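You operate a simulated robot arm through the tools that you are given. There is no shell and no other tool. Be economical: measure what you need, move in short steps, check, and stop when the job is done.

You run a simulated two-armed robot. Do the job below in one go: nothing can be reset, and whatever is moved stays where it is left.

## Task
Set bar 3 on load stand R, then park the hoist at R2.
Fine: the hoist goes empty, clear of the bay; its hooks stay on their low stop.

Only the result counts: the job must be done as asked and must still hold three seconds after the hand-in. Knocking over, shifting, dropping, spilling or breaking anything else fails it.

## Robot
Two 7-joint arms with two-finger parallel grippers on one trunk, on a base that drives. Base frame: it is fixed to the floor where the robot stands at the start and does not move with it; the origin is under the middle of the robot, x ahead of it, y to its left, z up. Lengths are in mm, angles in rad, forces in N, time in s.
The left shoulder is at the start at [70, 130, 1228], the right one opposite. Each reaches about 631 mm from its shoulder. Places, roughly: R2 tank [2100, 3100, 500]; bar with racks [2250, 12750, 1750]. Payload 1.57 kg a hand.
The tool frame of a hand sits at the grasp point between the pads (the TCP): z along the fingers, y along the line on which they close. The tips reach 30 mm beyond it. The gripper opens to 80 mm. The fingers are 17 mm wide and 12 mm thick; the gripper's body (40 by 82 mm) begins 80 mm behind the TCP.
Orientation is told as [roll, pitch, yaw] about the base's x, y, z axes, in that order, counted from this pose: with the fingers straight down and closing along the base's y, the tool's x points along the base's -x, its y along +y and its z along -z.

## Interface
- The arms move only by the tool servo_tool. It takes "left_series", "right_series" or both (then of equal length, played together; a hand with none holds still); each is a list that holds one entry, the list of rows, each a list of 7 numbers: the shift along the base's x, y, z in mm, then the turn, a rotation vector about the base's x, y, z in rad, then the gripper command, from -1 (shut) to 1 (fully open), values between in proportion. In form: [[[x, y, z, wx, wy, wz, grip], ...]]. A call has 1 to 12 rows; each row shifts and turns the commanded pose from where the row before left it. A row lasts 0.2 s, in which the tool goes at most 50 mm and 0.15 rad; a call with a longer step from one row to the next is refused whole, and so is a gripper value outside its range. A pose out of reach is approached as far as the arm can. The call stops where the force on the tool passes 40 N (or 10 N more than at its start, if that is more) or the arm is blocked; 0.2 s more then pass. The fingers move at their own pace (about 108 mm/s each) and stop on an object; they squeeze with about 32 N. The grip force told is the motor's: it shows also when the fingers shut on nothing. Time passes only in rows, and 0.2 s behind the last, so rows that do not move let the fingers close. It gives the time, the measured TCP pose, the force on the tool (base axes), the opening and the grip force at its end, in the units of the frame above (readings bear some noise), with the torque about the TCP (base axes, N m) and any sound that the robot's microphone picked up.
- Cameras (640 x 400 px; columns grow to the right, rows downward): "scene" is now at [140.2, -3.6, 1460.6]; the picture's right is [-0.03, -1.00, 0.00], its down [-0.53, 0.02, -0.85] and it looks along [0.85, -0.03, -0.53] (base axes); focal length 269 px, centre (320, 200). "left" rides on the left gripper at [72, 7, -122] in its tool frame; the picture's right is [-0.09, 1.00, 0.00], its down [-0.84, -0.08, -0.54] and it looks along [-0.54, -0.05, 0.84] (tool axes); focal length 238 px, centre (320, 200). "right" rides on the right gripper at [72, -7, -122] in its tool frame; the picture's right is [0.09, 1.00, 0.00], its down [-0.84, 0.08, -0.54] and it looks along [-0.54, 0.05, 0.84] (tool axes); focal length 238 px, centre (320, 200). There is no depth. A picture from a camera that has moved, and an enlarged one, comes with that camera's place and axes in the base frame and with its lens.
- snapshot(camera): a new picture of that camera. The clock stands still meanwhile.
- slide_trunk(by): slides the trunk up (or, below 0, down) by that many mm; the arms and the scene camera ride with it, the base frame stays. It gives what a move gives, with no picture.
- roll_base(legs): drives the robot by 1 to 6 legs, each [ahead, left, turn to the left] in mm, mm and rad, along the robot's own axes; the way and the turn of a leg run together, so that a leg with both is an arc; at most 1500 mm and 3.142 rad a leg. The arms and the cameras ride along, it lands a little off, and it stops where it bumps. It gives what a move gives.
- pan_tilt(pan, tilt): turns the head with the scene camera to pan (to the left, within 1.501 rad either way) and tilt (down, from -0.506 to 1.204), counted from straight ahead of the robot. It gives what a move gives.
- inspect(camera, box): a new picture of the part [left, top, right, bottom] of that camera's present view, enlarged. The clock stands still meanwhile.
- job_done(): hands the job in; it is judged then, once.

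Work in short steps. Places have to be worked out from the pictures, the camera data and where the tool is seen: move nearer, look again, correct. Check each grasp and each placing, and mend what went wrong. You have 120 turns and 92 pictures in all, those below and enlarged ones among them. Open the grippers and draw the arms clear of the work before you hand the job in, unless the task says otherwise; then end with one line.

The tools are called after ">>>" as name(argument=value, ...) on one line, values as JSON. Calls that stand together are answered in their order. servo_tool: Moves the arms, as the interface text tells. Its arguments: {"type":"object","properties":{"left_series":{"type":"array"},"right_series":{"type":"array"}},"required":[]} The other tools are called the same way: slide_trunk (by) slides the trunk up or down; roll_base (legs) drives the base; pan_tilt (pan, tilt) turns the head that bears the scene camera; snapshot (camera) takes a picture; inspect (camera, box) takes an enlarged picture of a part of a camera's view; job_done () hands the job in.

At the start:

```text
clock: 0.0
left_tcp_pos: [315.7, 86.7, 1310.2]
left_ee_rot: [-0.001, -0.001, 0.001]
left_wrist_force: [-0.2, -1.2, 0.2]
left_torque: [-0.04, -0.01, 0.02]
left_gripper_width: 80.1
left_grip_force: 0.1
right_tcp_pos: [322.5, -137.0, 1310.0]
right_ee_rot: [0.003, 0.0, 0.0]
right_wrist_force: [-0.6, -0.3, 0.0]
right_torque: [-0.01, -0.03, 0.03]
right_gripper_width: 79.8
right_grip_force: 0.0
trunk travel left (down, up): [-866.0, 74.0]
robot x, y, heading: [-2.0, -1.1, 0.001]
head pan, tilt: [-0.03, 0.562]
```

scene: 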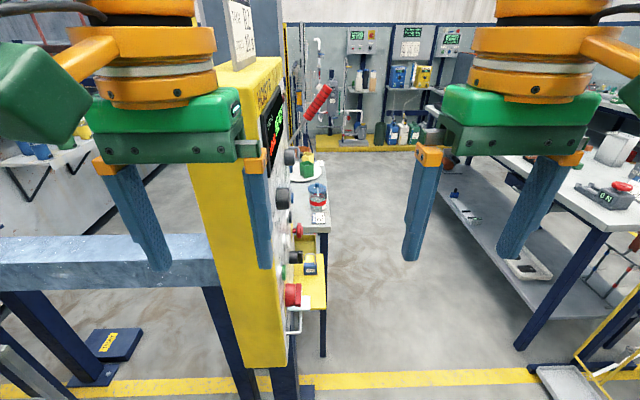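
right: 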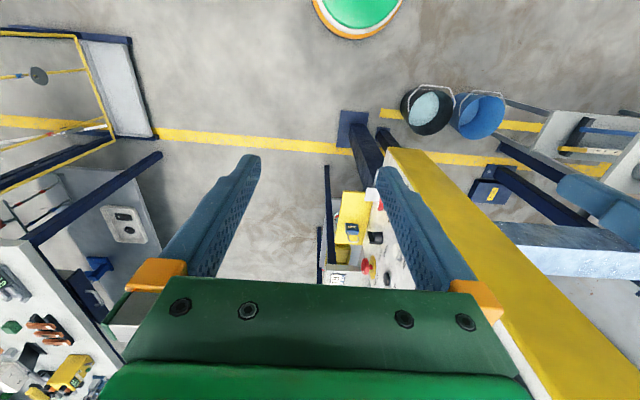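
left: 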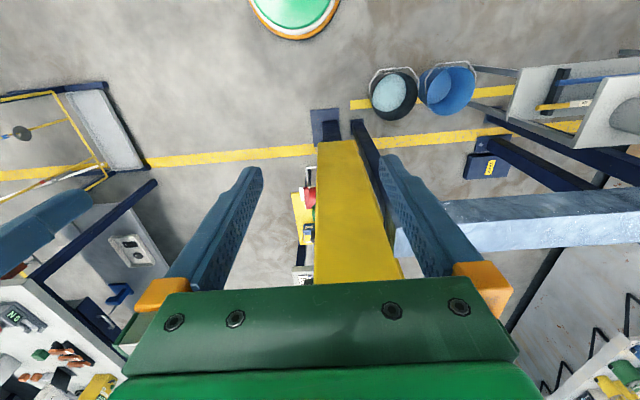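

The view shows a yellow control pillar close ahead-left, and benches further off. I'll turn the head left to see the line.

>>> pan_tilt(pan=0.9, tilt=0.2)

>>> snapshot(camera="scene")

>>> pan_tilt(pan=0.0, tilt=0.1)

>>> snapshot(camera="scene")

```text
clock: 1.2
left_tcp_pos: [316.8, 87.0, 1310.1]
left_ee_rot: [-0.002, -0.001, 0.003]
left_wrist_force: [-0.5, -0.4, -0.1]
left_torque: [0.04, 0.0, -0.01]
left_gripper_width: 79.8
left_grip_force: 0.1
right_tcp_pos: [323.0, -137.2, 1310.7]
right_ee_rot: [0.003, 0.001, -0.003]
right_wrist_force: [0.3, -0.5, 0.5]
right_torque: [-0.07, -0.03, -0.01]
right_gripper_width: 79.8
right_grip_force: 0.0
trunk travel left (down, up): [-866.0, 74.0]
robot x, y, heading: [1.6, -1.9, 0.001]
head pan, tilt: [0.901, 0.201]
```

```text
88 pictures are left
camera scene: at [108.8, 72.0, 1493.9], right [0.78, -0.62, 0.0], down [-0.12, -0.16, -0.98], along [0.61, 0.77, -0.2], focal length 269 px, centre (320, 200)
```

scene: 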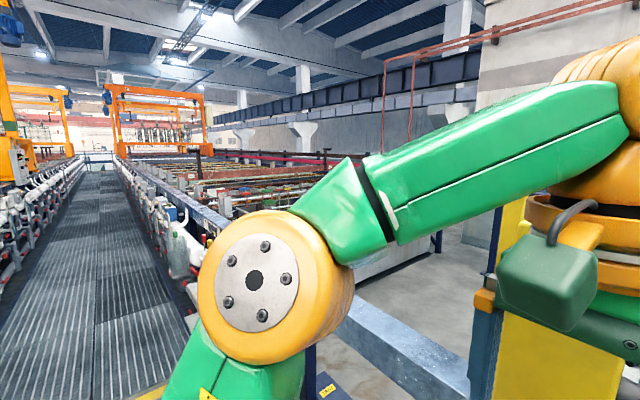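

```text
clock: 2.4
left_tcp_pos: [316.7, 86.9, 1309.9]
left_ee_rot: [0.0, -0.001, 0.001]
left_wrist_force: [0.0, 0.2, 0.6]
left_torque: [0.0, 0.01, 0.03]
left_gripper_width: 80.2
left_grip_force: 0.0
right_tcp_pos: [322.2, -136.5, 1310.7]
right_ee_rot: [0.001, 0.001, -0.003]
right_wrist_force: [-1.0, 0.2, -0.1]
right_torque: [0.03, 0.02, 0.04]
right_gripper_width: 80.1
right_grip_force: 0.0
trunk travel left (down, up): [-866.0, 74.0]
robot x, y, heading: [-1.2, -3.5, 0.003]
head pan, tilt: [0.0, 0.099]
```

```text
87 pictures are left
camera scene: at [142.8, -0.8, 1503.3], right [0.0, -1.0, 0.0], down [-0.1, 0.0, -0.99], along [0.99, 0.0, -0.1], focal length 269 px, centre (320, 200)
```

scene: 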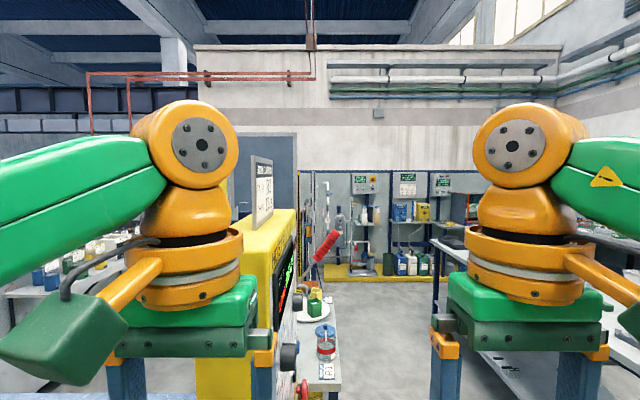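

A plating line runs to the left (+y). The yellow desk's face points to the right (−y). I'll look lower/right for room to drive, and read the sign.

>>> inspect(camera="scene", box=[230, 140, 350, 400])

>>> pan_tilt(pan=-0.9, tilt=0.6)

>>> snapshot(camera="scene")

```text
1.54 times, centred on (290, 270) of scene
camera zoom: at [142.8, -0.8, 1503.3], right [0.0, -1.0, 0.0], down [-0.1, 0.0, -0.99], along [0.99, 0.0, -0.1], focal length 414 px, centre (366, 92)
```

zoom: 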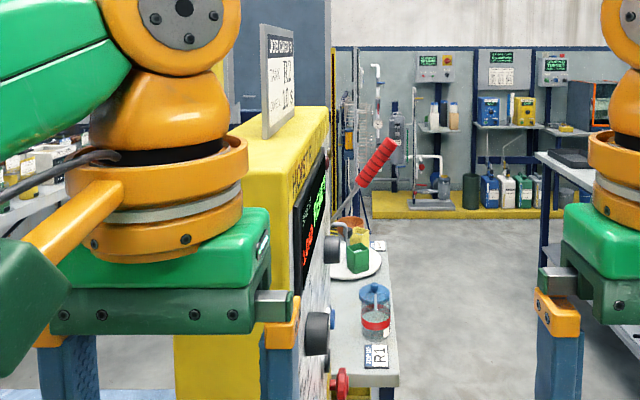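

```text
clock: 3.6
left_tcp_pos: [316.7, 88.0, 1309.5]
left_ee_rot: [-0.002, -0.001, 0.002]
left_wrist_force: [-0.3, 0.5, -0.5]
left_torque: [-0.01, -0.01, 0.0]
left_gripper_width: 80.0
left_grip_force: 0.0
right_tcp_pos: [322.0, -138.6, 1310.0]
right_ee_rot: [0.001, -0.001, 0.0]
right_wrist_force: [-0.4, -0.1, -0.1]
right_torque: [-0.03, 0.0, 0.0]
right_gripper_width: 79.8
right_grip_force: 0.1
trunk travel left (down, up): [-866.0, 74.0]
robot x, y, heading: [-1.2, -2.3, 0.001]
head pan, tilt: [-0.901, 0.6]
```

```text
85 pictures are left
camera scene: at [105.8, -70.1, 1457.2], right [-0.78, -0.62, 0.0], down [-0.35, 0.44, -0.83], along [0.51, -0.65, -0.56], focal length 269 px, centre (320, 200)
```

scene: 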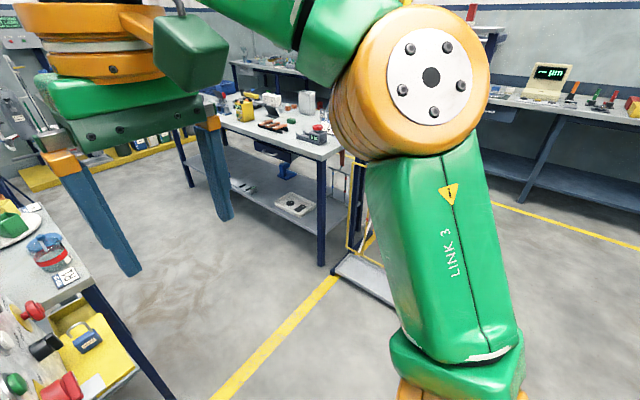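

The corridor between the desk (y≈80) and the bench (y≈−1100) is free. I'll shift right, turn left to face the desk's face, and move along it.

>>> roll_base(legs=[[0, -600, 0], [0, 0, 1.571], [0, -700, 0]])

>>> pan_tilt(pan=0, tilt=0.5)

>>> snapshot(camera="scene")

```text
clock: 14.2
left_tcp_pos: [610.1, -315.6, 1310.3]
left_ee_rot: [-0.004, -0.001, 1.526]
left_wrist_force: [-0.4, 1.3, 0.4]
left_torque: [-0.03, 0.0, 0.0]
left_gripper_width: 79.9
left_grip_force: 0.1
right_tcp_pos: [834.9, -319.3, 1310.4]
right_ee_rot: [0.001, 0.0, 1.525]
right_wrist_force: [0.3, -0.2, 0.1]
right_torque: [-0.05, -0.02, 0.02]
right_gripper_width: 79.9
right_grip_force: 0.1
trunk travel left (down, up): [-866.0, 74.0]
robot x, y, heading: [682.5, -637.7, 1.528]
head pan, tilt: [-0.901, 0.6]
```

```text
clock: 15.4
left_tcp_pos: [611.3, -314.8, 1310.2]
left_ee_rot: [-0.001, 0.0, 1.526]
left_wrist_force: [-0.1, 0.3, 0.3]
left_torque: [0.04, -0.04, -0.02]
left_gripper_width: 80.2
left_grip_force: 0.1
right_tcp_pos: [837.0, -318.9, 1310.5]
right_ee_rot: [0.001, -0.002, 1.524]
right_wrist_force: [0.2, 0.2, -0.1]
right_torque: [0.0, -0.01, 0.03]
right_gripper_width: 80.1
right_grip_force: 0.1
trunk travel left (down, up): [-866.0, 74.0]
robot x, y, heading: [685.5, -634.0, 1.526]
head pan, tilt: [0.0, 0.499]
```

```text
84 pictures are left
camera scene: at [691.2, -495.3, 1466.3], right [1.0, -0.05, 0.0], down [-0.02, -0.48, -0.88], along [0.04, 0.88, -0.48], focal length 269 px, centre (320, 200)
```

scene: 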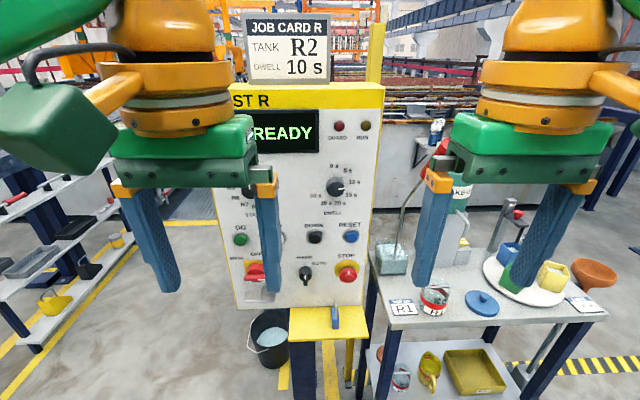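

The desk is HOIST R with a job card (R2, 10 s). The arms hide the controls, so I'll spread them and read the panel.

>>> servo_tool(left_series=[[[-50, 0, 0, 0, 0, 0, 1], [-50, 0, 0, 0, 0, 0, 1], [-50, 0, 0, 0, 0, 0, 1], [-50, 0, 0, 0, 0, 0, 1]]], right_series=[[[40, 0, 0, 0, 0, 0, 1], [40, 0, 0, 0, 0, 0, 1], [40, 0, 0, 0, 0, 0, 1], [0, 0, 0, 0, 0, 0, 1]]])

>>> snapshot(camera="scene")

>>> inspect(camera="scene", box=[220, 80, 390, 200])

>>> inspect(camera="scene", box=[220, 190, 390, 310])

```text
clock: 16.4
left_tcp_pos: [451.9, -314.6, 1307.8]
left_ee_rot: [-0.004, -0.003, 1.525]
left_wrist_force: [-0.7, 1.0, 0.1]
left_torque: [0.02, -0.01, 0.0]
left_gripper_width: 79.9
left_grip_force: 0.1
left hand out of reach, approached as far as the arm can: row 4
right_tcp_pos: [934.7, -318.6, 1308.0]
right_ee_rot: [-0.001, -0.003, 1.524]
right_wrist_force: [-0.2, 0.2, 0.3]
right_torque: [0.0, -0.02, 0.02]
right_gripper_width: 80.2
right_grip_force: 0.1
right hand out of reach, approached as far as the arm can: row 3
trunk travel left (down, up): [-866.0, 74.0]
robot x, y, heading: [681.8, -636.8, 1.525]
head pan, tilt: [0.0, 0.499]
```

```text
83 pictures are left
camera scene: at [690.0, -495.0, 1466.2], right [1.0, -0.05, 0.0], down [-0.02, -0.48, -0.88], along [0.04, 0.88, -0.48], focal length 269 px, centre (320, 200)
```

scene: 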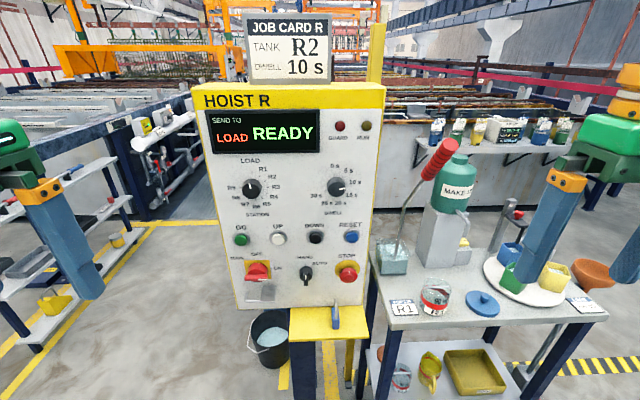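

```text
3.33 times, centred on (305, 140) of scene
camera zoom: at [690.0, -495.0, 1466.2], right [1.0, -0.05, 0.0], down [-0.02, -0.48, -0.88], along [0.04, 0.88, -0.48], focal length 897 px, centre (370, 400)
```

zoom: 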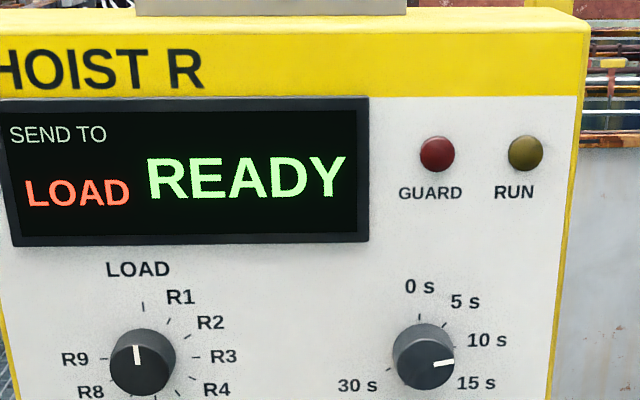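

```text
3.33 times, centred on (305, 250) of scene
camera zoom: at [690.0, -495.0, 1466.2], right [1.0, -0.05, 0.0], down [-0.02, -0.48, -0.88], along [0.04, 0.88, -0.48], focal length 897 px, centre (370, 33)
```

zoom: 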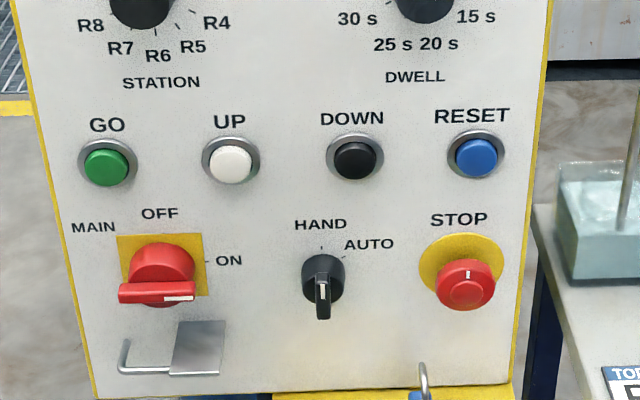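

The panel: station LOAD, dwell 10 s, main ON, HAND/AUTO selector, GO/UP/DOWN. Now I look at the line: the hoist, load stand and bars.

>>> pan_tilt(pan=0.3, tilt=0.0)

>>> snapshot(camera="scene")

>>> pan_tilt(pan=-0.3, tilt=0.1)

>>> snapshot(camera="scene")

>>> pan_tilt(pan=0.9, tilt=0.5)

>>> snapshot(camera="scene")

```text
clock: 17.3
left_tcp_pos: [454.4, -314.6, 1309.1]
left_ee_rot: [-0.001, -0.002, 1.525]
left_wrist_force: [0.6, -0.9, -1.3]
left_torque: [0.01, 0.01, 0.0]
left_gripper_width: 80.1
left_grip_force: 0.0
right_tcp_pos: [935.8, -317.0, 1307.4]
right_ee_rot: [0.002, -0.003, 1.524]
right_wrist_force: [-0.2, -1.0, 0.0]
right_torque: [0.02, 0.01, -0.01]
right_gripper_width: 79.9
right_grip_force: 0.1
trunk travel left (down, up): [-866.0, 74.0]
robot x, y, heading: [684.9, -637.0, 1.525]
head pan, tilt: [0.3, 0.0]
```

```text
80 pictures are left
camera scene: at [664.8, -499.2, 1512.3], right [0.97, 0.25, 0.0], down [0.0, 0.0, -1.0], along [-0.25, 0.97, 0.0], focal length 269 px, centre (320, 200)
```

scene: 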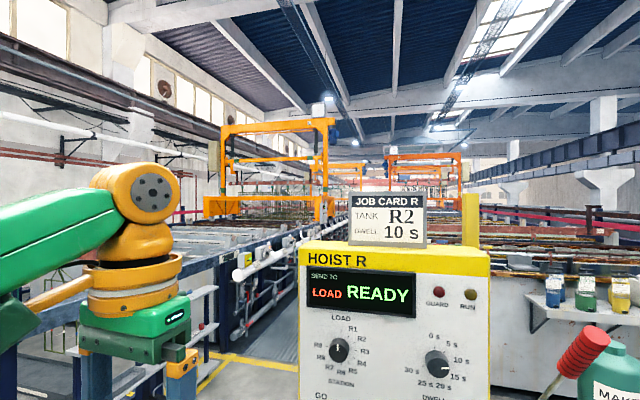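

```text
clock: 18.3
left_tcp_pos: [453.4, -313.8, 1307.8]
left_ee_rot: [-0.003, -0.001, 1.525]
left_wrist_force: [1.2, -0.1, -0.6]
left_torque: [0.0, 0.03, 0.0]
left_gripper_width: 80.0
left_grip_force: 0.0
right_tcp_pos: [936.7, -318.9, 1307.9]
right_ee_rot: [0.002, -0.004, 1.523]
right_wrist_force: [0.3, -0.8, 0.6]
right_torque: [0.01, -0.01, 0.01]
right_gripper_width: 80.1
right_grip_force: 0.1
trunk travel left (down, up): [-866.0, 74.0]
robot x, y, heading: [684.6, -638.0, 1.53]
head pan, tilt: [-0.3, 0.099]
```

```text
79 pictures are left
camera scene: at [718.1, -499.6, 1503.4], right [0.94, -0.34, 0.0], down [-0.03, -0.09, -1.0], along [0.34, 0.94, -0.1], focal length 269 px, centre (320, 200)
```

scene: 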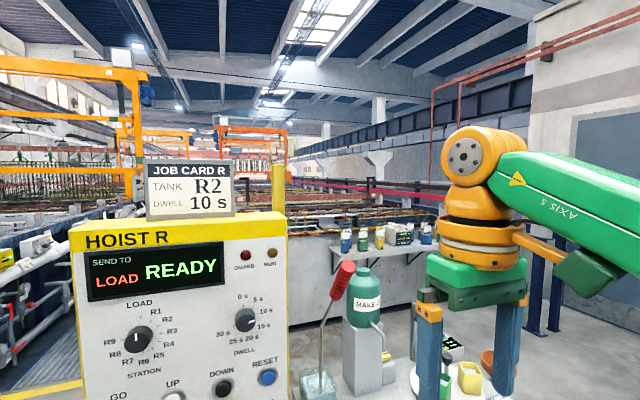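

```text
clock: 19.7
left_tcp_pos: [454.5, -315.5, 1308.5]
left_ee_rot: [-0.001, -0.003, 1.524]
left_wrist_force: [-0.8, 0.1, -0.4]
left_torque: [0.01, 0.01, 0.02]
left_gripper_width: 80.1
left_grip_force: 0.1
right_tcp_pos: [936.9, -317.3, 1307.8]
right_ee_rot: [0.002, -0.002, 1.523]
right_wrist_force: [0.2, 0.4, 0.0]
right_torque: [0.01, -0.03, 0.01]
right_gripper_width: 79.7
right_grip_force: 0.1
trunk travel left (down, up): [-866.0, 74.0]
robot x, y, heading: [683.8, -638.3, 1.523]
head pan, tilt: [0.901, 0.499]
```

```text
78 pictures are left
camera scene: at [618.5, -526.3, 1466.3], right [0.66, 0.75, 0.0], down [0.36, -0.31, -0.88], along [-0.66, 0.58, -0.48], focal length 269 px, centre (320, 200)
```

scene: 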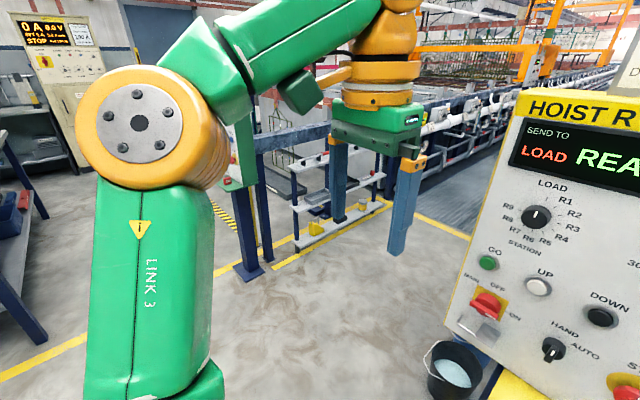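

Now I'll zoom on the far hoist over line R, and look at the ground near the bay behind the desk.

>>> slide_trunk(by=74)

>>> pan_tilt(pan=-0.3, tilt=0.1)

>>> inspect(camera="scene", box=[190, 90, 350, 240])

>>> snapshot(camera="scene")

>>> pan_tilt(pan=-1.2, tilt=0.4)

>>> snapshot(camera="scene")

```text
clock: 20.9
left_tcp_pos: [456.6, -314.7, 1382.0]
left_ee_rot: [-0.002, -0.002, 1.525]
left_wrist_force: [0.0, -0.2, -0.5]
left_torque: [0.0, -0.03, 0.0]
left_gripper_width: 80.0
left_grip_force: 0.0
right_tcp_pos: [937.3, -317.3, 1381.4]
right_ee_rot: [0.001, -0.004, 1.524]
right_wrist_force: [-0.6, -0.7, -0.3]
right_torque: [0.0, -0.02, -0.03]
right_gripper_width: 79.8
right_grip_force: 0.0
trunk travel left (down, up): [-940.0, 0.0]
robot x, y, heading: [684.5, -633.7, 1.523]
head pan, tilt: [0.901, 0.499]
```

```text
clock: 22.3
left_tcp_pos: [453.7, -314.8, 1382.6]
left_ee_rot: [-0.002, -0.004, 1.526]
left_wrist_force: [0.2, 0.1, 0.8]
left_torque: [0.01, 0.02, -0.01]
left_gripper_width: 80.1
left_grip_force: 0.1
right_tcp_pos: [936.7, -318.7, 1382.1]
right_ee_rot: [0.002, -0.002, 1.525]
right_wrist_force: [-0.3, -0.6, 0.5]
right_torque: [-0.01, -0.02, 0.02]
right_gripper_width: 80.0
right_grip_force: 0.1
trunk travel left (down, up): [-940.0, 0.0]
robot x, y, heading: [683.6, -634.0, 1.527]
head pan, tilt: [-0.3, 0.099]
```

```text
2.67 times, centred on (270, 165) of scene
camera zoom: at [718.2, -499.6, 1577.3], right [0.94, -0.34, 0.0], down [-0.03, -0.09, -0.99], along [0.34, 0.94, -0.1], focal length 717 px, centre (453, 293)
```

zoom: 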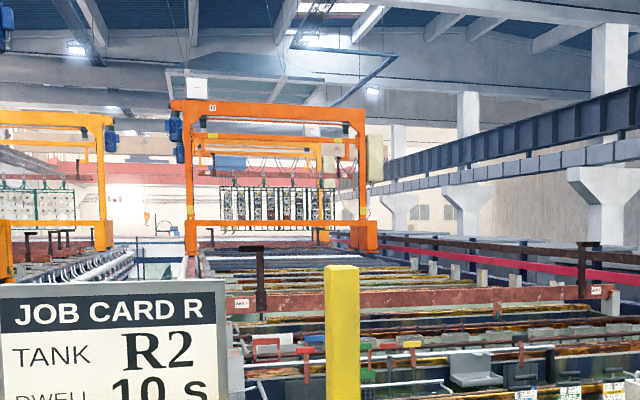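

```text
76 pictures are left
camera scene: at [718.2, -499.6, 1577.3], right [0.94, -0.34, 0.0], down [-0.03, -0.09, -0.99], along [0.34, 0.94, -0.1], focal length 269 px, centre (320, 200)
```

scene: 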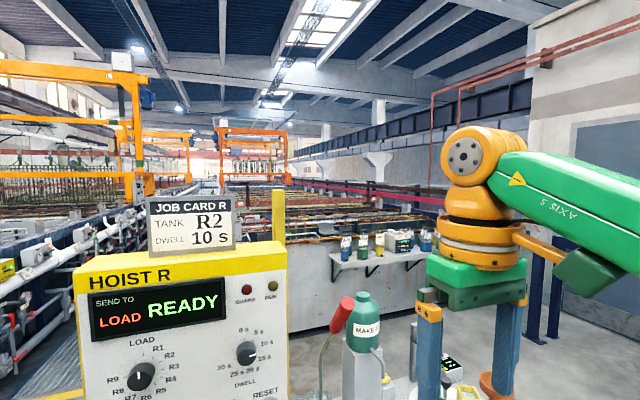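

```text
clock: 23.5
left_tcp_pos: [454.5, -314.0, 1381.5]
left_ee_rot: [-0.001, -0.003, 1.526]
left_wrist_force: [0.2, -0.2, -0.2]
left_torque: [-0.03, 0.0, -0.02]
left_gripper_width: 80.1
left_grip_force: 0.0
right_tcp_pos: [936.2, -318.6, 1380.9]
right_ee_rot: [0.002, -0.003, 1.523]
right_wrist_force: [-1.5, 0.1, -0.4]
right_torque: [0.0, 0.01, -0.03]
right_gripper_width: 80.1
right_grip_force: 0.0
trunk travel left (down, up): [-940.0, 0.0]
robot x, y, heading: [681.1, -637.3, 1.524]
head pan, tilt: [-1.201, 0.4]
```

```text
75 pictures are left
camera scene: at [774.7, -556.6, 1549.5], right [0.32, -0.95, 0.0], down [-0.37, -0.12, -0.92], along [0.87, 0.29, -0.39], focal length 269 px, centre (320, 200)
```

scene: 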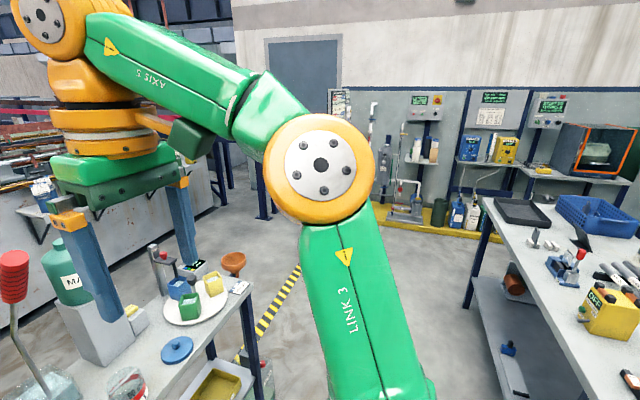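

The right gantry, at about y 12.7 m, carries the bar with racks. I'll zoom in on it and on the near end of line R.

>>> pan_tilt(pan=-0.1, tilt=0.1)

>>> snapshot(camera="scene")

>>> inspect(camera="scene", box=[275, 110, 355, 200])

>>> inspect(camera="scene", box=[330, 170, 450, 260])

```text
clock: 24.8
left_tcp_pos: [454.6, -314.2, 1381.9]
left_ee_rot: [-0.002, -0.002, 1.527]
left_wrist_force: [-0.8, 0.1, -0.2]
left_torque: [-0.02, 0.0, 0.0]
left_gripper_width: 80.0
left_grip_force: 0.0
right_tcp_pos: [937.4, -318.4, 1381.7]
right_ee_rot: [0.001, -0.005, 1.522]
right_wrist_force: [0.5, -0.4, -0.7]
right_torque: [0.01, 0.03, -0.03]
right_gripper_width: 79.9
right_grip_force: 0.0
trunk travel left (down, up): [-940.0, 0.0]
robot x, y, heading: [685.8, -634.4, 1.526]
head pan, tilt: [-0.099, 0.099]
```

```text
74 pictures are left
camera scene: at [700.5, -495.2, 1577.3], right [0.99, -0.15, 0.0], down [-0.01, -0.1, -0.99], along [0.15, 0.98, -0.1], focal length 269 px, centre (320, 200)
```

scene: 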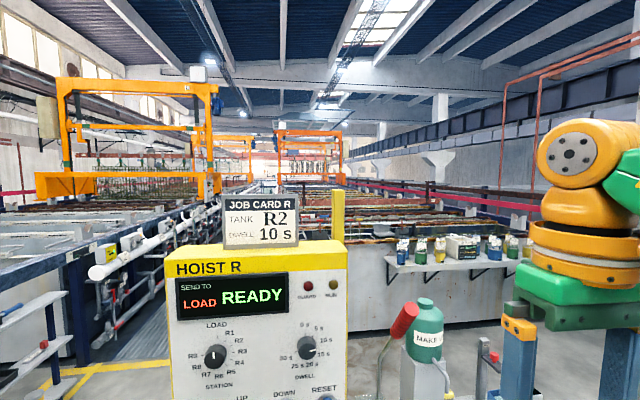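

```text
4.44 times, centred on (315, 155) of scene
camera zoom: at [700.5, -495.2, 1577.3], right [0.99, -0.15, 0.0], down [-0.01, -0.1, -0.99], along [0.15, 0.98, -0.1], focal length 1196 px, centre (342, 400)
```

zoom: 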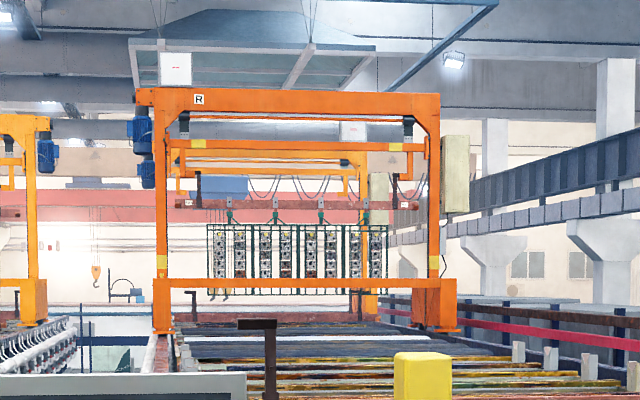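

```text
4.44 times, centred on (390, 215) of scene
camera zoom: at [700.5, -495.2, 1577.3], right [0.99, -0.15, 0.0], down [-0.01, -0.1, -0.99], along [0.15, 0.98, -0.1], focal length 1196 px, centre (9, 133)
```

zoom: 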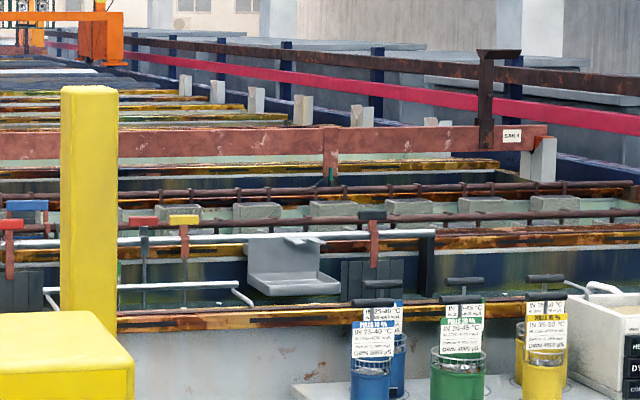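

The near bar in a tank is tagged (BAR 4?). I'll zoom more on both tags.

>>> inspect(camera="scene", box=[310, 140, 340, 160])

>>> inspect(camera="scene", box=[410, 185, 446, 209])

>>> inspect(camera="scene", box=[270, 145, 318, 177])

```text
16.00 times, centred on (325, 150) of scene
camera zoom: at [700.5, -495.2, 1577.3], right [0.99, -0.15, 0.0], down [-0.01, -0.1, -0.99], along [0.15, 0.98, -0.1], focal length 4304 px, centre (240, 1000)
```

zoom: 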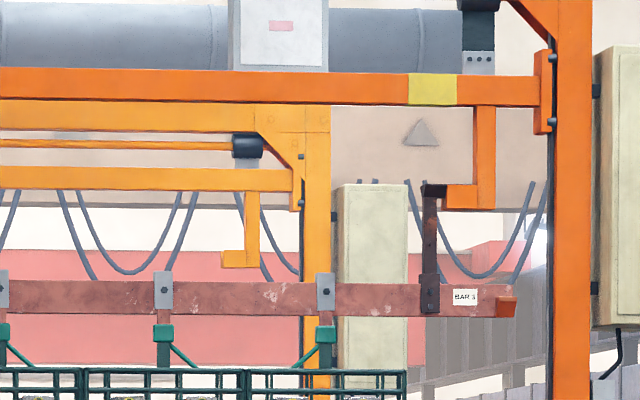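

```text
16.00 times, centred on (428, 197) of scene
camera zoom: at [700.5, -495.2, 1577.3], right [0.99, -0.15, 0.0], down [-0.01, -0.1, -0.99], along [0.15, 0.98, -0.1], focal length 4304 px, centre (-1408, 248)
```

zoom: 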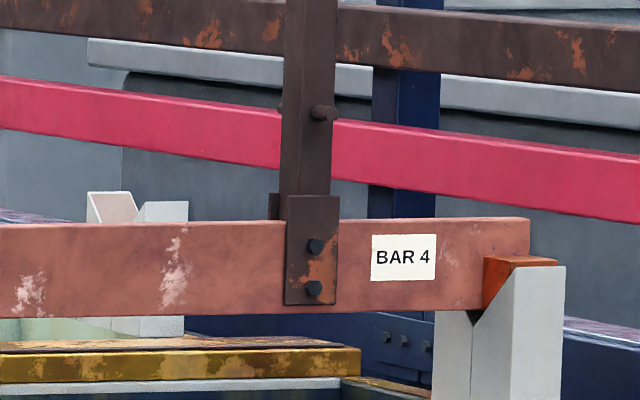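

```text
12.50 times, centred on (294, 161) of scene
camera zoom: at [700.5, -495.2, 1577.3], right [0.99, -0.15, 0.0], down [-0.01, -0.1, -0.99], along [0.15, 0.98, -0.1], focal length 3363 px, centre (645, 688)
```

zoom: 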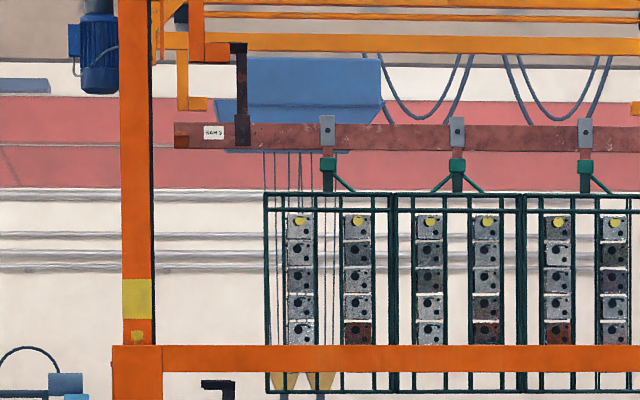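

Bar 3 hangs raised on hoist R, and the panel controls lie at y≈40, z≈950–1210. I'll lower the trunk to see the panel squarely, particularly the HAND/AUTO selector.

>>> slide_trunk(by=-280)

>>> pan_tilt(pan=0.0, tilt=0.25)

>>> snapshot(camera="scene")

>>> inspect(camera="scene", box=[210, 200, 390, 320])

```text
clock: 27.6
left_tcp_pos: [455.0, -314.5, 1102.6]
left_ee_rot: [-0.002, -0.002, 1.527]
left_wrist_force: [0.2, 0.0, 0.0]
left_torque: [0.02, -0.03, -0.01]
left_gripper_width: 80.4
left_grip_force: 0.0
right_tcp_pos: [936.5, -318.5, 1101.9]
right_ee_rot: [0.001, -0.005, 1.523]
right_wrist_force: [-0.3, 0.4, -0.5]
right_torque: [-0.03, 0.0, 0.01]
right_gripper_width: 79.9
right_grip_force: 0.0
trunk travel left (down, up): [-660.0, 280.0]
robot x, y, heading: [683.7, -633.5, 1.523]
head pan, tilt: [-0.099, 0.099]
```

```text
clock: 28.3
left_tcp_pos: [454.0, -315.0, 1103.2]
left_ee_rot: [-0.002, -0.002, 1.526]
left_wrist_force: [-0.6, -0.6, -0.3]
left_torque: [0.01, -0.01, 0.01]
left_gripper_width: 79.9
left_grip_force: 0.0
right_tcp_pos: [934.9, -317.7, 1101.5]
right_ee_rot: [0.003, -0.004, 1.523]
right_wrist_force: [0.0, -0.2, 0.7]
right_torque: [-0.01, 0.0, -0.04]
right_gripper_width: 80.2
right_grip_force: 0.0
trunk travel left (down, up): [-660.0, 280.0]
robot x, y, heading: [682.9, -634.3, 1.521]
head pan, tilt: [0.0, 0.25]
```

```text
68 pictures are left
camera scene: at [691.4, -493.0, 1283.5], right [1.0, -0.05, 0.0], down [-0.01, -0.25, -0.97], along [0.04, 0.97, -0.25], focal length 269 px, centre (320, 200)
```

scene: 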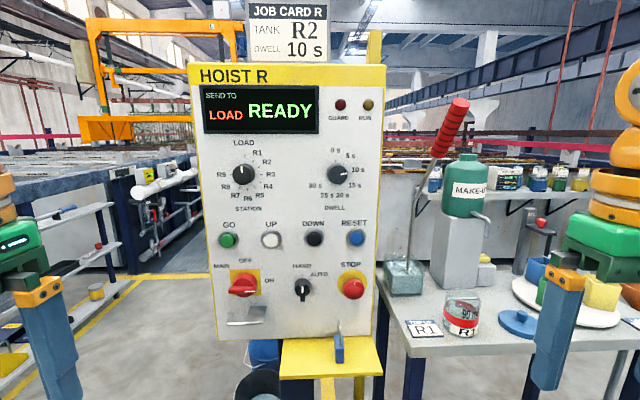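

```text
3.33 times, centred on (300, 260) of scene
camera zoom: at [691.4, -493.0, 1283.5], right [1.0, -0.05, 0.0], down [-0.01, -0.25, -0.97], along [0.04, 0.97, -0.25], focal length 897 px, centre (387, 0)
```

zoom: 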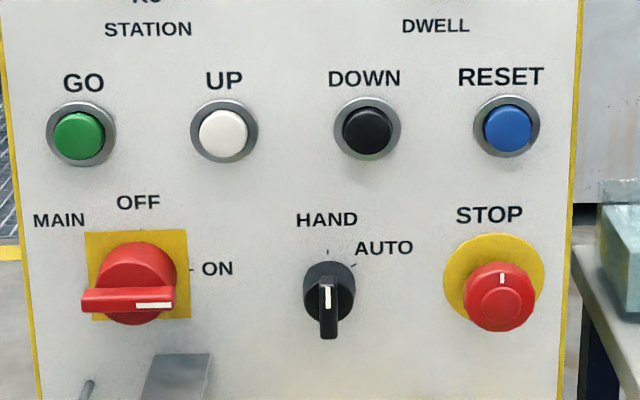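

The selector lever's mark is up (HAND), MAIN is ON, and the hoist is READY. I'll turn the left hand to point at the panel (+y) while easing it forward and draw the right hand back.

>>> servo_tool(left_series=[[[5, 14, 0, 0.143, 0, 0, 0], [5, 14, 0, 0.143, 0, 0, 0], [5, 14, 0, 0.143, 0, 0, 0], [5, 14, 0, 0.143, 0, 0, 0], [5, 14, 0, 0.143, 0, 0, 0], [5, 14, 0, 0.143, 0, 0, -1], [5, 14, 0, 0.143, 0, 0, -1], [5, 14, 0, 0.143, 0, 0, -1], [5, 14, 0, 0.143, 0, 0, -1], [5, 14, 0, 0.143, 0, 0, -1], [5, 14, 0, 0.143, 0, 0, -1], [0, 0, 0, 0, 0, 0, -1]]], right_series=[[[-5, -10, 0, 0, 0, 0, 1], [-5, -10, 0, 0, 0, 0, 1], [-5, -10, 0, 0, 0, 0, 1], [-5, -10, 0, 0, 0, 0, 1], [-5, -10, 0, 0, 0, 0, 1], [-5, -10, 0, 0, 0, 0, 1], [-5, -10, 0, 0, 0, 0, 1], [-5, -10, 0, 0, 0, 0, 1], [-5, -10, 0, 0, 0, 0, 1], [-5, -10, 0, 0, 0, 0, 1], [0, 0, 0, 0, 0, 0, 1], [0, 0, 0, 0, 0, 0, 1]]])

>>> snapshot(camera="scene")

```text
clock: 30.9
left_tcp_pos: [509.7, -161.4, 1104.3]
left_ee_rot: [1.699, -1.526, -0.132]
left_wrist_force: [0.4, 0.0, -0.1]
left_torque: [-0.03, 0.0, 0.01]
left_gripper_width: 0.1
left_grip_force: 21.8
right_tcp_pos: [879.6, -408.0, 1088.6]
right_ee_rot: [0.003, -0.005, 1.524]
right_wrist_force: [0.5, -0.1, 0.9]
right_torque: [0.01, -0.01, 0.02]
right_gripper_width: 79.9
right_grip_force: 0.1
right hand out of reach, approached as far as the arm can: row 6, 7, 9
trunk travel left (down, up): [-660.0, 280.0]
robot x, y, heading: [686.2, -633.1, 1.524]
head pan, tilt: [0.0, 0.25]
```

```text
66 pictures are left
camera scene: at [691.3, -493.3, 1283.5], right [1.0, -0.05, 0.0], down [-0.01, -0.25, -0.97], along [0.04, 0.97, -0.25], focal length 269 px, centre (320, 200)
```

scene: 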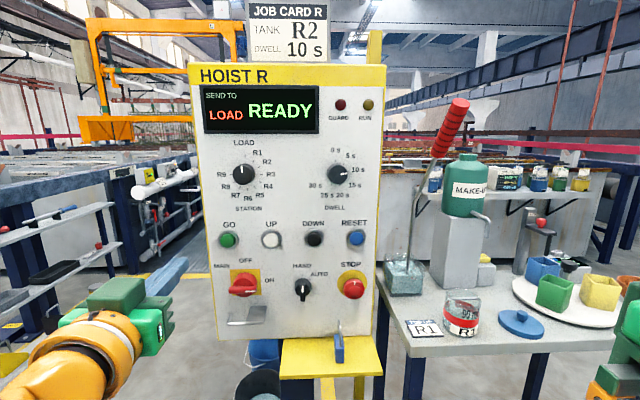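

Triangulation: GO≈(513,75,1047), DOWN≈(701,75,1047), station knob≈(558,62,1199). The left fingers now point at the panel and are shut. I'll drive 100 mm closer.

>>> roll_base(legs=[[100, 0, 0]])

>>> snapshot(camera="scene")

>>> snapshot(camera="left")

```text
clock: 32.1
left_tcp_pos: [514.7, -65.6, 1103.1]
left_ee_rot: [1.688, -1.524, -0.121]
left_wrist_force: [0.3, 0.3, -0.2]
left_torque: [0.02, 0.01, 0.0]
left_gripper_width: 0.0
left_grip_force: 21.1
right_tcp_pos: [883.8, -312.4, 1089.1]
right_ee_rot: [0.001, -0.006, 1.523]
right_wrist_force: [0.1, -0.1, 0.3]
right_torque: [0.02, 0.01, 0.01]
right_gripper_width: 80.4
right_grip_force: 0.1
trunk travel left (down, up): [-660.0, 280.0]
robot x, y, heading: [690.0, -539.9, 1.524]
head pan, tilt: [0.0, 0.25]
```

```text
65 pictures are left
camera scene: at [695.7, -397.3, 1283.6], right [1.0, -0.05, 0.0], down [-0.01, -0.25, -0.97], along [0.04, 0.97, -0.25], focal length 269 px, centre (320, 200)
```

scene: 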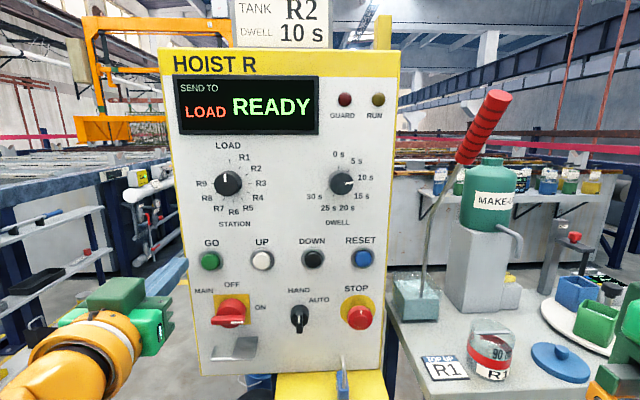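

```text
64 pictures are left
camera left: at [504.8, -187.5, 1031.0], right [-0.99, 0.0, 0.14], down [0.11, -0.55, 0.83], along [0.08, 0.84, 0.54], focal length 238 px, centre (320, 200)
```

left: 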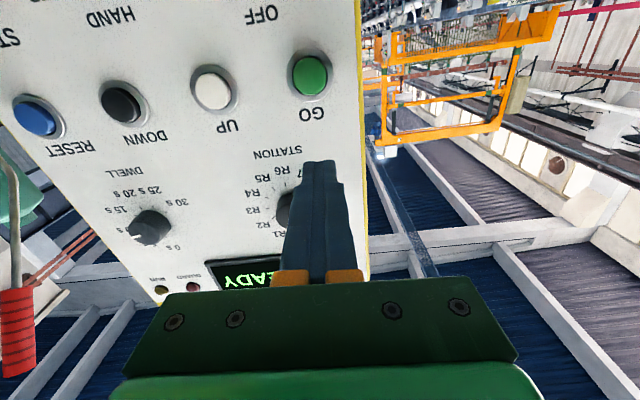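

The GO button is at about (514,80,1048). I select LOAD as already set and press GO first so the hoist is certainly at LOAD: align, then approach slowly.

>>> servo_tool(left_series=[[[0, 0, -28, 0, 0, 0, -1], [0, 0, -27, 0, 0, 0, -1], [0, 40, 0, 0, 0, 0, -1], [0, 35, 0, 0, 0, 0, -1], [0, 10, 0, 0, 0, 0, -1], [0, 0, 0, 0, 0, 0, -1]]])

>>> snapshot(camera="left")

>>> snapshot(camera="scene")

```text
clock: 33.5
left_tcp_pos: [515.0, 20.0, 1048.8]
left_ee_rot: [1.651, -1.525, -0.082]
left_wrist_force: [-0.6, -0.3, 0.8]
left_torque: [0.0, -0.04, 0.01]
left_gripper_width: 0.0
left_grip_force: 21.2
right_tcp_pos: [883.8, -310.9, 1088.5]
right_ee_rot: [0.001, -0.006, 1.524]
right_wrist_force: [-0.5, 0.7, 0.3]
right_torque: [-0.02, -0.02, -0.01]
right_gripper_width: 79.9
right_grip_force: 0.0
trunk travel left (down, up): [-660.0, 280.0]
robot x, y, heading: [686.8, -540.8, 1.526]
head pan, tilt: [0.0, 0.25]
```

```text
63 pictures are left
camera left: at [505.4, -102.1, 975.9], right [-0.99, 0.0, 0.14], down [0.11, -0.55, 0.83], along [0.08, 0.84, 0.54], focal length 238 px, centre (320, 200)
```

left: 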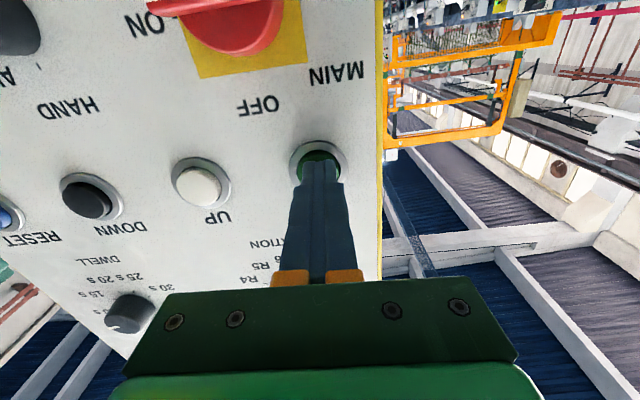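

```text
62 pictures are left
camera scene: at [695.8, -395.6, 1283.4], right [1.0, -0.05, 0.0], down [-0.01, -0.25, -0.97], along [0.04, 0.97, -0.25], focal length 269 px, centre (320, 200)
```

scene: 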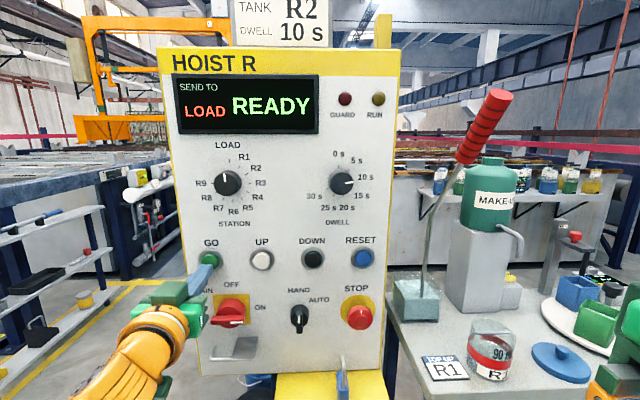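

The fingertips line up with GO; now I push slowly.

>>> servo_tool(left_series=[[[0, 8, 0, 0, 0, 0, -1], [0, 5, 0, 0, 0, 0, -1], [0, 5, 0, 0, 0, 0, -1], [0, 5, 0, 0, 0, 0, -1], [0, 5, 0, 0, 0, 0, -1], [0, 5, 0, 0, 0, 0, -1], [0, 5, 0, 0, 0, 0, -1], [0, 5, 0, 0, 0, 0, -1]]])

>>> inspect(camera="scene", box=[150, 40, 420, 290])

```text
clock: 34.6
left_tcp_pos: [513.9, 33.4, 1052.6]
left_ee_rot: [1.8, -1.524, -0.229]
left_wrist_force: [-1.7, -26.6, 3.9]
left_torque: [0.0, -0.02, 0.0]
left_gripper_width: 0.0
left_grip_force: 20.9
right_tcp_pos: [883.0, -321.3, 1091.5]
right_ee_rot: [0.002, -0.016, 1.523]
right_wrist_force: [1.1, 0.8, 1.2]
right_torque: [-0.09, 0.01, 0.05]
right_gripper_width: 79.8
right_grip_force: 0.0
trunk travel left (down, up): [-660.0, 280.0]
robot x, y, heading: [687.5, -539.9, 1.529]
head pan, tilt: [0.0, 0.25]
heard: click
stopped in row 5 (left hand): the force on the tool passed its limit at 45 N (the readings are from after the stop); the commanded pose is now the measured one
```

```text
1.60 times, centred on (285, 165) of scene
camera zoom: at [694.8, -408.8, 1285.1], right [1.0, -0.04, 0.0], down [-0.01, -0.24, -0.97], along [0.04, 0.97, -0.24], focal length 430 px, centre (376, 256)
```

zoom: 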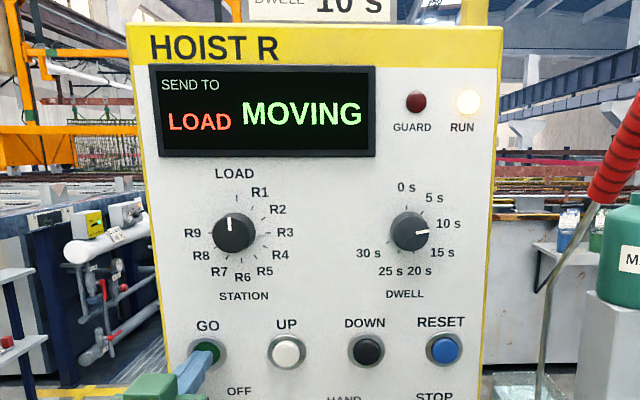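

A click, and the display says MOVING. I draw the hand back and wait, then check where the hoist is.

>>> servo_tool(left_series=[[[0, -40, 0, 0, 0, 0, -1], [0, -30, 0, 0, 0, 0, -1], [0, 0, 0, 0, 0, 0, -1], [0, 0, 0, 0, 0, 0, -1], [0, 0, 0, 0, 0, 0, -1], [0, 0, 0, 0, 0, 0, -1], [0, 0, 0, 0, 0, 0, -1], [0, 0, 0, 0, 0, 0, -1], [0, 0, 0, 0, 0, 0, -1], [0, 0, 0, 0, 0, 0, -1], [0, 0, 0, 0, 0, 0, -1], [0, 0, 0, 0, 0, 0, -1]]])

>>> snapshot(camera="scene")

```text
clock: 37.2
left_tcp_pos: [513.5, -25.5, 1043.1]
left_ee_rot: [1.494, -1.527, 0.076]
left_wrist_force: [0.0, -0.3, 0.3]
left_torque: [0.0, 0.0, 0.02]
left_gripper_width: 0.0
left_grip_force: 21.1
right_tcp_pos: [884.1, -311.5, 1088.7]
right_ee_rot: [0.0, -0.004, 1.523]
right_wrist_force: [-1.1, 0.1, 1.1]
right_torque: [0.02, 0.0, 0.01]
right_gripper_width: 80.0
right_grip_force: 0.2
trunk travel left (down, up): [-660.0, 280.0]
robot x, y, heading: [688.3, -539.2, 1.521]
head pan, tilt: [0.0, 0.25]
```

```text
60 pictures are left
camera scene: at [695.7, -396.2, 1283.4], right [1.0, -0.05, 0.0], down [-0.01, -0.25, -0.97], along [0.04, 0.97, -0.25], focal length 269 px, centre (320, 200)
```

scene: 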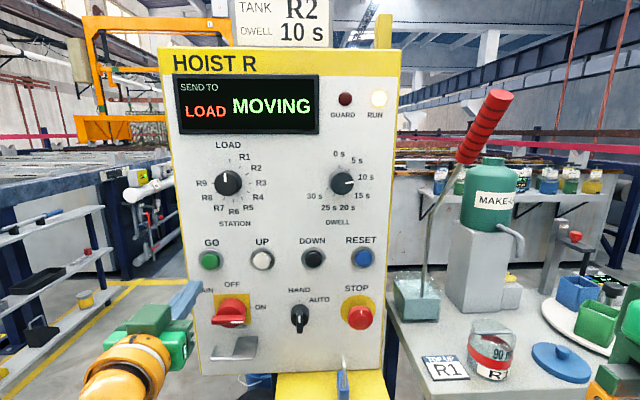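

Still moving. I'll raise the trunk to watch the hoist over the desk.

>>> slide_trunk(by=280)

>>> pan_tilt(pan=-0.25, tilt=0.05)

>>> snapshot(camera="scene")

```text
clock: 40.0
left_tcp_pos: [513.0, -25.4, 1324.6]
left_ee_rot: [1.496, -1.526, 0.072]
left_wrist_force: [-0.5, -0.4, -0.1]
left_torque: [-0.02, 0.01, -0.03]
left_gripper_width: 0.2
left_grip_force: 20.9
right_tcp_pos: [884.7, -312.0, 1369.2]
right_ee_rot: [0.002, -0.005, 1.523]
right_wrist_force: [0.3, 0.5, -0.4]
right_torque: [-0.01, 0.05, 0.0]
right_gripper_width: 80.0
right_grip_force: 0.0
trunk travel left (down, up): [-940.0, 0.0]
robot x, y, heading: [692.0, -536.6, 1.525]
head pan, tilt: [0.0, 0.25]
```

```text
clock: 40.8
left_tcp_pos: [511.8, -26.2, 1324.2]
left_ee_rot: [1.493, -1.524, 0.074]
left_wrist_force: [-0.7, -0.2, -0.2]
left_torque: [0.03, -0.04, -0.02]
left_gripper_width: 0.0
left_grip_force: 21.3
right_tcp_pos: [884.0, -311.6, 1370.0]
right_ee_rot: [0.001, -0.005, 1.523]
right_wrist_force: [1.3, 0.4, 0.8]
right_torque: [0.01, -0.03, -0.01]
right_gripper_width: 80.0
right_grip_force: 0.2
trunk travel left (down, up): [-940.0, 0.0]
robot x, y, heading: [686.9, -541.6, 1.525]
head pan, tilt: [-0.25, 0.051]
```

```text
59 pictures are left
camera scene: at [718.0, -402.3, 1581.8], right [0.96, -0.29, 0.0], down [-0.01, -0.05, -1.0], along [0.29, 0.96, -0.05], focal length 269 px, centre (320, 200)
```

scene: 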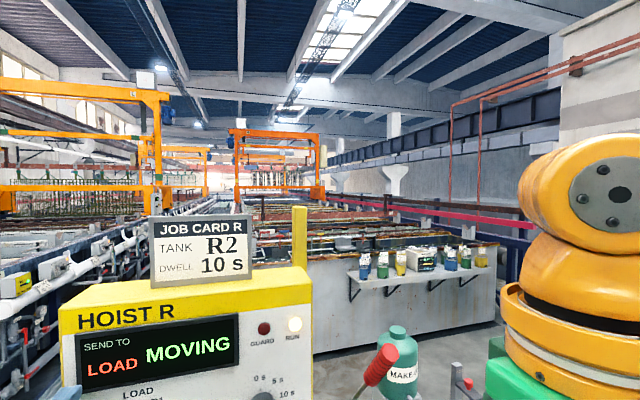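

The gantry is coming nearer (about y≈9 m), so LOAD is at this end. I'll wait, with the left hand held still.

>>> servo_tool(left_series=[[[0, -10, 0, 0, 0, 0, -1], [0, -10, 0, 0, 0, 0, -1], [0, -10, 0, 0, 0, 0, -1], [0, 0, 0, 0, 0, 0, -1], [0, 0, 0, 0, 0, 0, -1], [0, 0, 0, 0, 0, 0, -1], [0, 0, 0, 0, 0, 0, -1], [0, 0, 0, 0, 0, 0, -1], [0, 0, 0, 0, 0, 0, -1], [0, 0, 0, 0, 0, 0, -1], [0, 0, 0, 0, 0, 0, -1], [0, 0, 0, 0, 0, 0, -1]]])

>>> servo_tool(left_series=[[[0, 0, 0, 0, 0, 0, -1], [0, 0, 0, 0, 0, 0, -1], [0, 0, 0, 0, 0, 0, -1], [0, 0, 0, 0, 0, 0, -1], [0, 0, 0, 0, 0, 0, -1], [0, 0, 0, 0, 0, 0, -1], [0, 0, 0, 0, 0, 0, -1], [0, 0, 0, 0, 0, 0, -1], [0, 0, 0, 0, 0, 0, -1], [0, 0, 0, 0, 0, 0, -1], [0, 0, 0, 0, 0, 0, -1], [0, 0, 0, 0, 0, 0, -1]]])

>>> snapshot(camera="scene")

```text
clock: 43.4
left_tcp_pos: [513.9, -56.3, 1325.5]
left_ee_rot: [1.493, -1.527, 0.075]
left_wrist_force: [0.2, -0.6, 0.3]
left_torque: [0.0, 0.03, -0.02]
left_gripper_width: 0.1
left_grip_force: 21.2
right_tcp_pos: [884.4, -311.2, 1368.4]
right_ee_rot: [0.001, -0.006, 1.523]
right_wrist_force: [0.5, 0.2, 0.1]
right_torque: [-0.02, -0.01, -0.05]
right_gripper_width: 79.8
right_grip_force: 0.1
trunk travel left (down, up): [-940.0, 0.0]
robot x, y, heading: [686.1, -537.0, 1.53]
head pan, tilt: [-0.25, 0.051]
```

```text
clock: 46.0
left_tcp_pos: [514.0, -55.8, 1324.7]
left_ee_rot: [1.494, -1.523, 0.075]
left_wrist_force: [0.2, -0.2, 0.0]
left_torque: [0.0, -0.01, 0.03]
left_gripper_width: 0.0
left_grip_force: 21.3
right_tcp_pos: [882.8, -311.3, 1368.6]
right_ee_rot: [0.0, -0.006, 1.522]
right_wrist_force: [0.5, -0.1, -1.2]
right_torque: [0.0, -0.02, 0.0]
right_gripper_width: 80.1
right_grip_force: 0.0
trunk travel left (down, up): [-940.0, 0.0]
robot x, y, heading: [688.6, -532.6, 1.524]
head pan, tilt: [-0.25, 0.051]
```

```text
58 pictures are left
camera scene: at [718.0, -402.3, 1581.8], right [0.96, -0.29, 0.0], down [-0.01, -0.05, -1.0], along [0.29, 0.96, -0.05], focal length 269 px, centre (320, 200)
```

scene: 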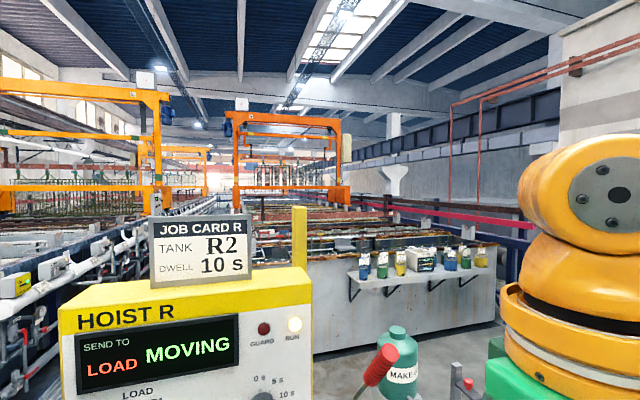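

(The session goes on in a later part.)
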